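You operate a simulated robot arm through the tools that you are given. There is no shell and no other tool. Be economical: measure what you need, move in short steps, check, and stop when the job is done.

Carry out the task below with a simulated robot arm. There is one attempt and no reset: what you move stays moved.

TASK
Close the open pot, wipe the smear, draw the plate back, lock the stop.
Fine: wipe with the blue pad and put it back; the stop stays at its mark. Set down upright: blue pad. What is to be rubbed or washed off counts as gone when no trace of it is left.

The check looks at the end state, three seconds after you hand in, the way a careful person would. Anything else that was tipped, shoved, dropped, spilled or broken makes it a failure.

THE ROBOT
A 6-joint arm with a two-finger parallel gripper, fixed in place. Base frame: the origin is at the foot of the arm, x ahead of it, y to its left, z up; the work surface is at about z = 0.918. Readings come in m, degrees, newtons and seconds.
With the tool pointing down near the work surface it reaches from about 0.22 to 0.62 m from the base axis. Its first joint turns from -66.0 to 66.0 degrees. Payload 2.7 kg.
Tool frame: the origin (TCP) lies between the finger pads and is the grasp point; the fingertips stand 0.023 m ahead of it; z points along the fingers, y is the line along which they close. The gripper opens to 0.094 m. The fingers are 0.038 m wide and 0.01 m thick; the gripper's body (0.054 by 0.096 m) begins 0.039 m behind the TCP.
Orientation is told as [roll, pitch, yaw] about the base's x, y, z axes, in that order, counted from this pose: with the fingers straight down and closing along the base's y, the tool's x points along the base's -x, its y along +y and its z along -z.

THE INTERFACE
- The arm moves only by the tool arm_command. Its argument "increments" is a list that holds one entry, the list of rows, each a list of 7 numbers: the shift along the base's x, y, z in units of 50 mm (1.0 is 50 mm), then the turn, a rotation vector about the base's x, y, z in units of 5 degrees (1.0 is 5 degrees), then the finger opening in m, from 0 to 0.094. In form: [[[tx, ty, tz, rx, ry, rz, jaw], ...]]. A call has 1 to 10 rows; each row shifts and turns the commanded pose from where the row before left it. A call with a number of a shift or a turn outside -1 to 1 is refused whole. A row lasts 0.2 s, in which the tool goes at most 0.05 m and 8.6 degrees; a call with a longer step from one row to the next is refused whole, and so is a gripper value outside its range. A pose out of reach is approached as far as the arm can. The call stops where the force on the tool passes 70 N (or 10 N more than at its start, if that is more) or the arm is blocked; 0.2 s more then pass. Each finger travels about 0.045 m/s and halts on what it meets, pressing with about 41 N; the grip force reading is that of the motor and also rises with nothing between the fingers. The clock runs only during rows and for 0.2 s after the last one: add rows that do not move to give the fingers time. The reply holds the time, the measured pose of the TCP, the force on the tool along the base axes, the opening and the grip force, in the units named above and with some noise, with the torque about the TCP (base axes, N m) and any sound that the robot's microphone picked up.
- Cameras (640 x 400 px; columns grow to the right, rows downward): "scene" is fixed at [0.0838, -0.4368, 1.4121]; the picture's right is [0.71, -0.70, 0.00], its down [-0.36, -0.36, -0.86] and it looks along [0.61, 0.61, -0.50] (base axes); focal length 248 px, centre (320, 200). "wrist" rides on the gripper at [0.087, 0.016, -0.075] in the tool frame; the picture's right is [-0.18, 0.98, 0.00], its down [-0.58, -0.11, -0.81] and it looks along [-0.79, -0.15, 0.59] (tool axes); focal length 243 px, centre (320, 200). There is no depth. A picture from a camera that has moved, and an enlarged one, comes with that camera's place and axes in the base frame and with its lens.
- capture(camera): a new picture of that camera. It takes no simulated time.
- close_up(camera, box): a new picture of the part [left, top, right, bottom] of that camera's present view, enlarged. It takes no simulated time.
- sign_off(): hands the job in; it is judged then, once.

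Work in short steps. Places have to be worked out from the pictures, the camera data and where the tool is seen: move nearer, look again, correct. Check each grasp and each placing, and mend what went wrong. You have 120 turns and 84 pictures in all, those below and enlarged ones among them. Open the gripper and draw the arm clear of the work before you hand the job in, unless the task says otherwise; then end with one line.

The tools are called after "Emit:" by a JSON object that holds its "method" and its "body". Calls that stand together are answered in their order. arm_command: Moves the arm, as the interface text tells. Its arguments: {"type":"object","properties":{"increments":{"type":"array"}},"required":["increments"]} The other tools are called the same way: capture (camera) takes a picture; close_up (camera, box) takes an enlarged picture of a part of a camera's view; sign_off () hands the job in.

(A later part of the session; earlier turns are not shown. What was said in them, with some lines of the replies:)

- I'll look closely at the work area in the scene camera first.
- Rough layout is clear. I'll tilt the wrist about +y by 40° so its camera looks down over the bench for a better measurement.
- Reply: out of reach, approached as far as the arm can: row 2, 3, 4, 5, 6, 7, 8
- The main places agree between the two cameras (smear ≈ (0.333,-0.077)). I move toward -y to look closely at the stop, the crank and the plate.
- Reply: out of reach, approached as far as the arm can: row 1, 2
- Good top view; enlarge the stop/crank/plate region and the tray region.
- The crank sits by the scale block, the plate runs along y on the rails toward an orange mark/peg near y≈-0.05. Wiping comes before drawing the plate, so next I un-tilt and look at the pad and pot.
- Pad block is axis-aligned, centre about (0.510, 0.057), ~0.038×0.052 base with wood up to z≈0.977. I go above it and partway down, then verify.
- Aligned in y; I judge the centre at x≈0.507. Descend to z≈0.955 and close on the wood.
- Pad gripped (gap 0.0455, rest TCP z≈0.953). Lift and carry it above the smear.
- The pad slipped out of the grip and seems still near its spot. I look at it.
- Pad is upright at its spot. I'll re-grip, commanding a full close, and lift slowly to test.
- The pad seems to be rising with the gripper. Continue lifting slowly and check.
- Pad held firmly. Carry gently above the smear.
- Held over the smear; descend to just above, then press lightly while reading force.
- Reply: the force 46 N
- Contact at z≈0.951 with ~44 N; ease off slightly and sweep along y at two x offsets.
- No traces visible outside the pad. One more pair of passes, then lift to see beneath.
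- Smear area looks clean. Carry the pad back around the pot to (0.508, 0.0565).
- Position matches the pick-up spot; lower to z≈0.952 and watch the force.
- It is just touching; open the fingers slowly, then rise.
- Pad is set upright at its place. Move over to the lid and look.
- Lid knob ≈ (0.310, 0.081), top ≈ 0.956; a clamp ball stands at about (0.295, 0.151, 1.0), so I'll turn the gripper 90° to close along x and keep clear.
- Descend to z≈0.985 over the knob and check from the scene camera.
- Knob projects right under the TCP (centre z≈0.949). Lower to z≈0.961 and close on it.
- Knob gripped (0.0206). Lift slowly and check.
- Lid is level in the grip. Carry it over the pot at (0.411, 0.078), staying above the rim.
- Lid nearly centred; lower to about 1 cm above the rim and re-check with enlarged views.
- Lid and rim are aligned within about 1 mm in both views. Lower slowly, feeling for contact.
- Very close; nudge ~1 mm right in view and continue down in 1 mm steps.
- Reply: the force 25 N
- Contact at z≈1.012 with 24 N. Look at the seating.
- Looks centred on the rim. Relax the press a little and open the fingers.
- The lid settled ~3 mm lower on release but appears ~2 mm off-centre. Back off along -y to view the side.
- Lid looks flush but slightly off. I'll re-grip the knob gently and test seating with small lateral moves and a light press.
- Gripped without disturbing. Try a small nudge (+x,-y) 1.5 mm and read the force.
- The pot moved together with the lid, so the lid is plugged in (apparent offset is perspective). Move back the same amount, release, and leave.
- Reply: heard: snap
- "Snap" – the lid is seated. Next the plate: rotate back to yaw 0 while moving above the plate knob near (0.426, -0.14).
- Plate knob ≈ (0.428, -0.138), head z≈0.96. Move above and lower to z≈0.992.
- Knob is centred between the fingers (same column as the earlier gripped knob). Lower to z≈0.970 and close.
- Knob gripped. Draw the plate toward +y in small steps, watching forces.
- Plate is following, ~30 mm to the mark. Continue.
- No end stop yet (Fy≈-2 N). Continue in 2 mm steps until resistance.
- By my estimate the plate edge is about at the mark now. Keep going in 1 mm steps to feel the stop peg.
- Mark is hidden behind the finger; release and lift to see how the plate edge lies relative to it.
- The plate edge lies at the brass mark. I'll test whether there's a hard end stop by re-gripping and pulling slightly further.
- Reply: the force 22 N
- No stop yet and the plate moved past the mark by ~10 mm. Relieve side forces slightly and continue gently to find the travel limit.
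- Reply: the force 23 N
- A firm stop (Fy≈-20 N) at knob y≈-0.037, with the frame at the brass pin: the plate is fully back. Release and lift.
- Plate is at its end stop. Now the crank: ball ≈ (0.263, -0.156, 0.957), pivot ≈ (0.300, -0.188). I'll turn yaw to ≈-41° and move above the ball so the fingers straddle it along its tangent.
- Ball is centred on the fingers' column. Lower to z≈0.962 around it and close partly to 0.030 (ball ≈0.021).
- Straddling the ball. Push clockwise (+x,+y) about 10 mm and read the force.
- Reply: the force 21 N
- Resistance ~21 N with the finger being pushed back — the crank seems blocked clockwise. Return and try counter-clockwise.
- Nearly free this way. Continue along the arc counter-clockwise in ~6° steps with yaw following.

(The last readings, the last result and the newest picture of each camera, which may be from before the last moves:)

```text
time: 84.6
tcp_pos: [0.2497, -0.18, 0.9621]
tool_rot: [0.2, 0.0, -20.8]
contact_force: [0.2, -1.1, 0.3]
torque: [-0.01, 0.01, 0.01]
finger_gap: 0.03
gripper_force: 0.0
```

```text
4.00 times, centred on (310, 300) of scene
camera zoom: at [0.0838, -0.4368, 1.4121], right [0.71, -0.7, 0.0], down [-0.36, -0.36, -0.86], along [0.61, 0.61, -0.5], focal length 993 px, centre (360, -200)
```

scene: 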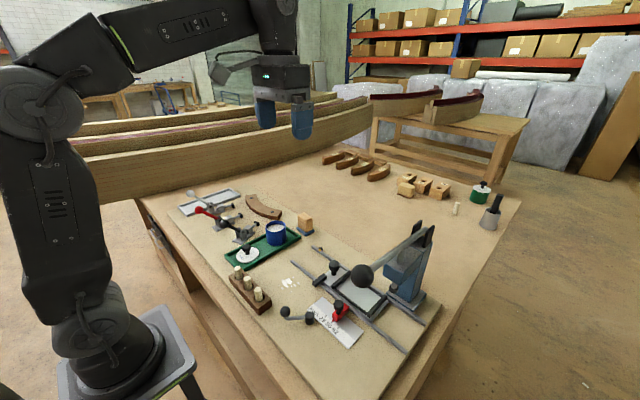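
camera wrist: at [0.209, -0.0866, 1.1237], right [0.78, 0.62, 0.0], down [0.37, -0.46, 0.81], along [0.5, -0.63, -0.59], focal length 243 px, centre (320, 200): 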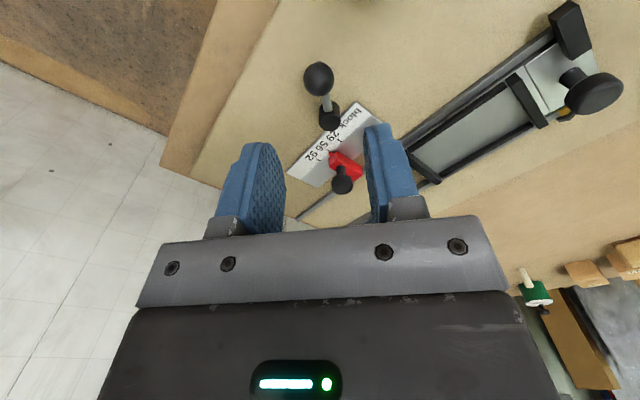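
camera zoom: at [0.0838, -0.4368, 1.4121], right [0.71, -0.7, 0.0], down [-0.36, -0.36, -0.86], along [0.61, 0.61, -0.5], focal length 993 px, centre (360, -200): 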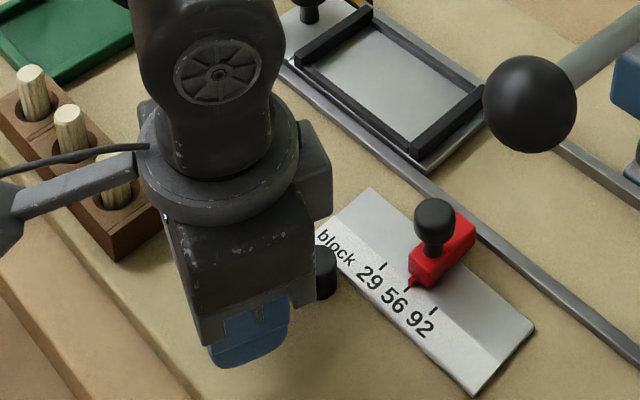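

Moving freely. Continue the arc and watch forces.

Emit:
{"method": "arm_command", "body": {"increments": [[[-0.01, -0.106, 0, 0, 0, 1, 0.03], [0, -0.104, 0, 0, 0, 1, 0.03], [0.01, -0.106, 0, 0, 0, 1, 0.03], [0, 0, 0, 0, 0, 0, 0.03]]]}}

Emit:
{"method": "arm_command", "body": {"increments": [[[0.022, -0.104, 0, 0, 0, 1, 0.03], [0.034, -0.1, 0, 0, 0, 1, 0.03], [0.042, -0.096, 0, 0, 0, 1, 0.03], [0, 0, 0, 0, 0, 0, 0.03]]]}}

Emit:
{"method": "capture", "body": {"camera": "wrist"}}

```text
time: 85.6
tcp_pos: [0.2509, -0.197, 0.962]
tool_rot: [0.1, -0.1, -5.8]
contact_force: [1.0, 0.5, -0.2]
torque: [0.02, 0.02, 0.0]
finger_gap: 0.0299
gripper_force: 0.0
```

```text
time: 86.6
tcp_pos: [0.2552, -0.2121, 0.9628]
tool_rot: [0.0, -0.1, 9.2]
contact_force: [0.1, -0.3, 0.5]
torque: [-0.04, 0.0, 0.01]
finger_gap: 0.0298
gripper_force: 0.1
```

```text
10 pictures are left
camera wrist: at [0.1683, -0.21, 1.0365], right [0.03, 1.0, 0.0], down [0.59, -0.02, 0.81], along [0.81, -0.02, -0.59], focal length 243 px, centre (320, 200)
```

wrist: 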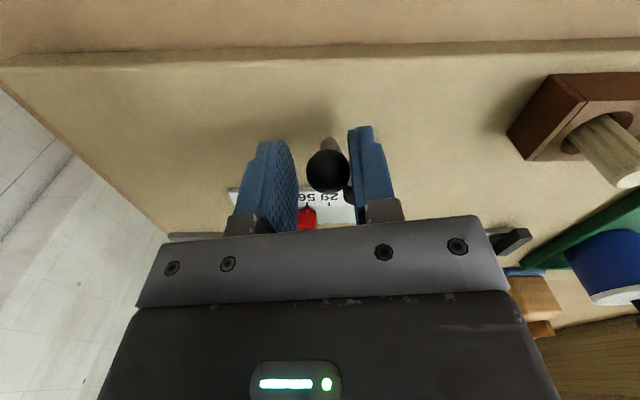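

Ball follows. Continue three more steps, keeping clear of the press lever.

Emit:
{"method": "arm_command", "body": {"increments": [[[0.056, -0.092, 0, 0, 0, 1, 0.03], [0.064, -0.086, 0, 0, 0, 1, 0.03], [0.072, -0.076, 0, 0, 0, 1, 0.03], [0, 0, 0, 0, 0, 0, 0.03]]]}}

Emit:
{"method": "capture", "body": {"camera": "scene"}}

```text
time: 87.6
tcp_pos: [0.2642, -0.224, 0.9623]
tool_rot: [0.2, 0.0, 24.2]
contact_force: [-3.4, 3.9, 0.0]
torque: [0.02, 0.0, 0.02]
finger_gap: 0.0319
gripper_force: 3.0
```

```text
9 pictures are left
```

scene: 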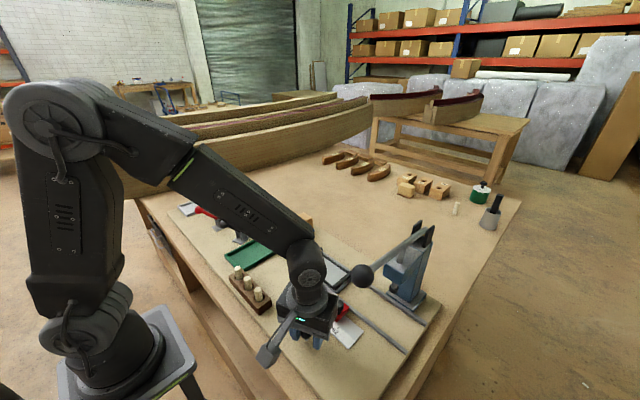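

Resistance starts (≈5 N). Grip the ball and push a bit further to feel whether it's the end stop.

Emit:
{"method": "arm_command", "body": {"increments": [[[0, 0, 0, 0, 0, 0, 0.02], [0, 0, 0, 0, 0, 0, 0], [0, 0, 0, 0, 0, 0, 0], [0, 0, 0, 0, 0, 0, 0]]]}}

Emit:
{"method": "arm_command", "body": {"increments": [[[0.03, -0.025, 0, 0, 0, 0, 0], [0.03, -0.025, 0, 0, 0, 0, 0], [0, 0, 0, 0, 0, 0, 0]]]}}

```text
time: 88.6
tcp_pos: [0.2625, -0.219, 0.9615]
tool_rot: [0.8, 0.1, 24.0]
contact_force: [-8.0, 46.3, 14.3]
torque: [0.2, 0.36, 0.02]
finger_gap: 0.0213
gripper_force: 44.8
```

```text
time: 89.4
tcp_pos: [0.2625, -0.2199, 0.9613]
tool_rot: [1.4, 0.3, 23.8]
contact_force: [-22.8, 58.7, 29.6]
torque: [0.8, -0.38, -0.03]
finger_gap: 0.0214
gripper_force: 44.8
```

Solid end stop at ≈80° of turn (58 N, no motion): locked. Relieve the force, open, and lift away.

Emit:
{"method": "arm_command", "body": {"increments": [[[-0.06, 0.06, 0, 0, 0, 0, 0], [-0.02, 0.04, 0, 0, 0, 0, 0.02], [0, 0, 0, 0, 0, 0, 0.03], [0, 0, 0, 0, 0, 0, 0.045], [0, 0, 0, 0, 0, 0, 0.05], [0, 0, 0.5, 0, 0, 0, 0.05], [0, 0, 0.7, 0, 0, 0, 0.05], [0, 0.5, 0.6, 0, 0, 0, 0.05], [0, 0.8, 0.5, 0, 0, 0, 0.05], [0, 0.8, 0.3, 0, 0, 0, 0.05]]]}}

Emit:
{"method": "close_up", "body": {"camera": "scene", "box": [250, 250, 370, 350]}}

```text
time: 91.6
tcp_pos: [0.2641, -0.1179, 1.0932]
tool_rot: [0.1, -0.1, 24.1]
contact_force: [-0.3, -0.5, -0.3]
torque: [0.01, -0.02, 0.03]
finger_gap: 0.05
gripper_force: 0.2
```

```text
4.00 times, centred on (310, 300) of scene
camera zoom: at [0.0838, -0.4369, 1.4121], right [0.71, -0.7, 0.0], down [-0.36, -0.36, -0.86], along [0.61, 0.61, -0.5], focal length 993 px, centre (360, -200)
```

zoom: 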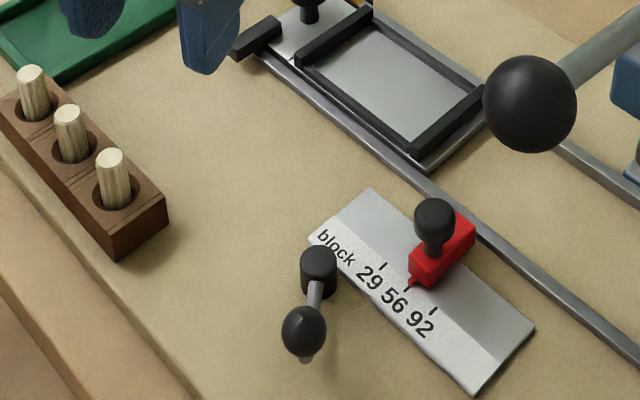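

Crank turned, stop still at 56. Raise the arm clear and do a final check of all items.

Emit:
{"method": "arm_command", "body": {"increments": [[[0.3, 0.3, 0.8, 0, 0, 0, 0.07], [0.3, 0.3, 0.8, 0, 0, 0, 0.09], [0.3, 0.3, 0.8, 0, 0, 0, 0.09], [0.3, 0.3, 0.6, 0, 0, 0, 0.09], [0, 0, 0.5, 0, 0, 0, 0.09]]]}}

Emit:
{"method": "close_up", "body": {"camera": "scene", "box": [220, 200, 370, 320]}}

Emit:
{"method": "close_up", "body": {"camera": "scene", "box": [260, 250, 330, 310]}}

Emit:
{"method": "close_up", "body": {"camera": "scene", "box": [295, 225, 365, 285]}}

```text
time: 92.8
tcp_pos: [0.3222, -0.0559, 1.2675]
tool_rot: [0.1, 0.0, 24.1]
contact_force: [0.1, 0.6, -0.7]
torque: [0.0, 0.02, 0.01]
finger_gap: 0.0901
gripper_force: 0.1
```

```text
3.33 times, centred on (295, 260) of scene
camera zoom: at [0.0838, -0.4368, 1.4121], right [0.71, -0.7, 0.0], down [-0.36, -0.36, -0.86], along [0.61, 0.61, -0.5], focal length 827 px, centre (403, 0)
```

zoom: 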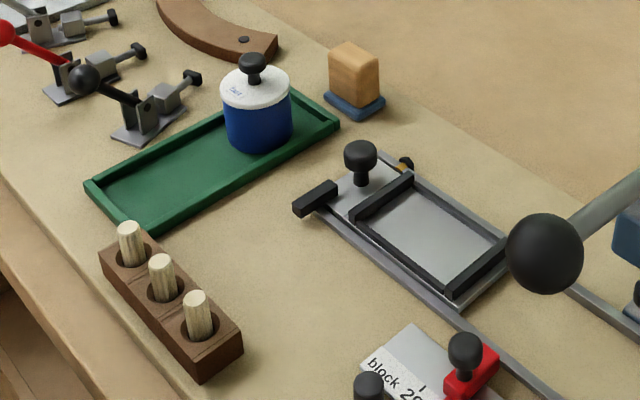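

```text
6.67 times, centred on (295, 280) of scene
camera zoom: at [0.0838, -0.4368, 1.4121], right [0.71, -0.7, 0.0], down [-0.36, -0.36, -0.86], along [0.61, 0.61, -0.5], focal length 1654 px, centre (487, -333)
```

zoom: 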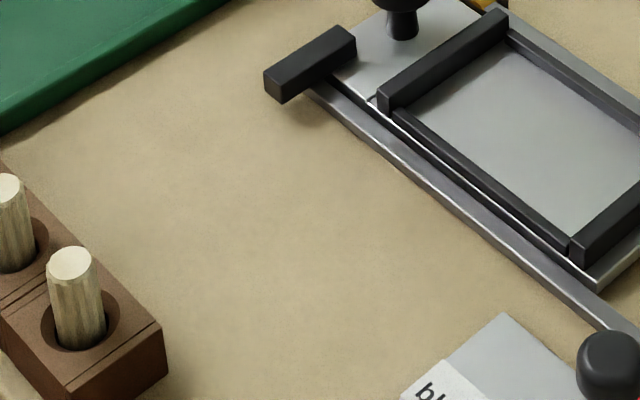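

```text
6.67 times, centred on (330, 255) of scene
camera zoom: at [0.0838, -0.4368, 1.4121], right [0.71, -0.7, 0.0], down [-0.36, -0.36, -0.86], along [0.61, 0.61, -0.5], focal length 1654 px, centre (253, -167)
```

zoom: 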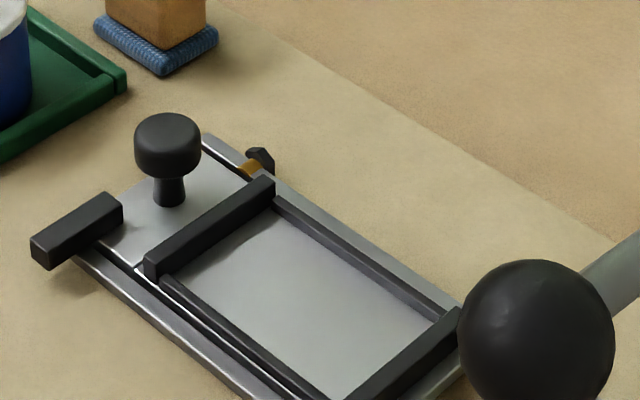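

The final views show all four jobs done. The pot is closed, the smear is gone and the pad stands in its place. The plate is back against its pin, and the crank is turned over with the stop still at 56. Signing off now.

Emit:
{"method": "sign_off", "body": {}}

```text
The job is handed in.
```

The pot is closed (the lid snapped shut), the smear is wiped away, and the blue pad is back upright in its place. The plate is drawn back to its end stop, and the stop's crank is turned to its end position with the stop still at 56; I took that end position as locked, since there was no click to confirm it.
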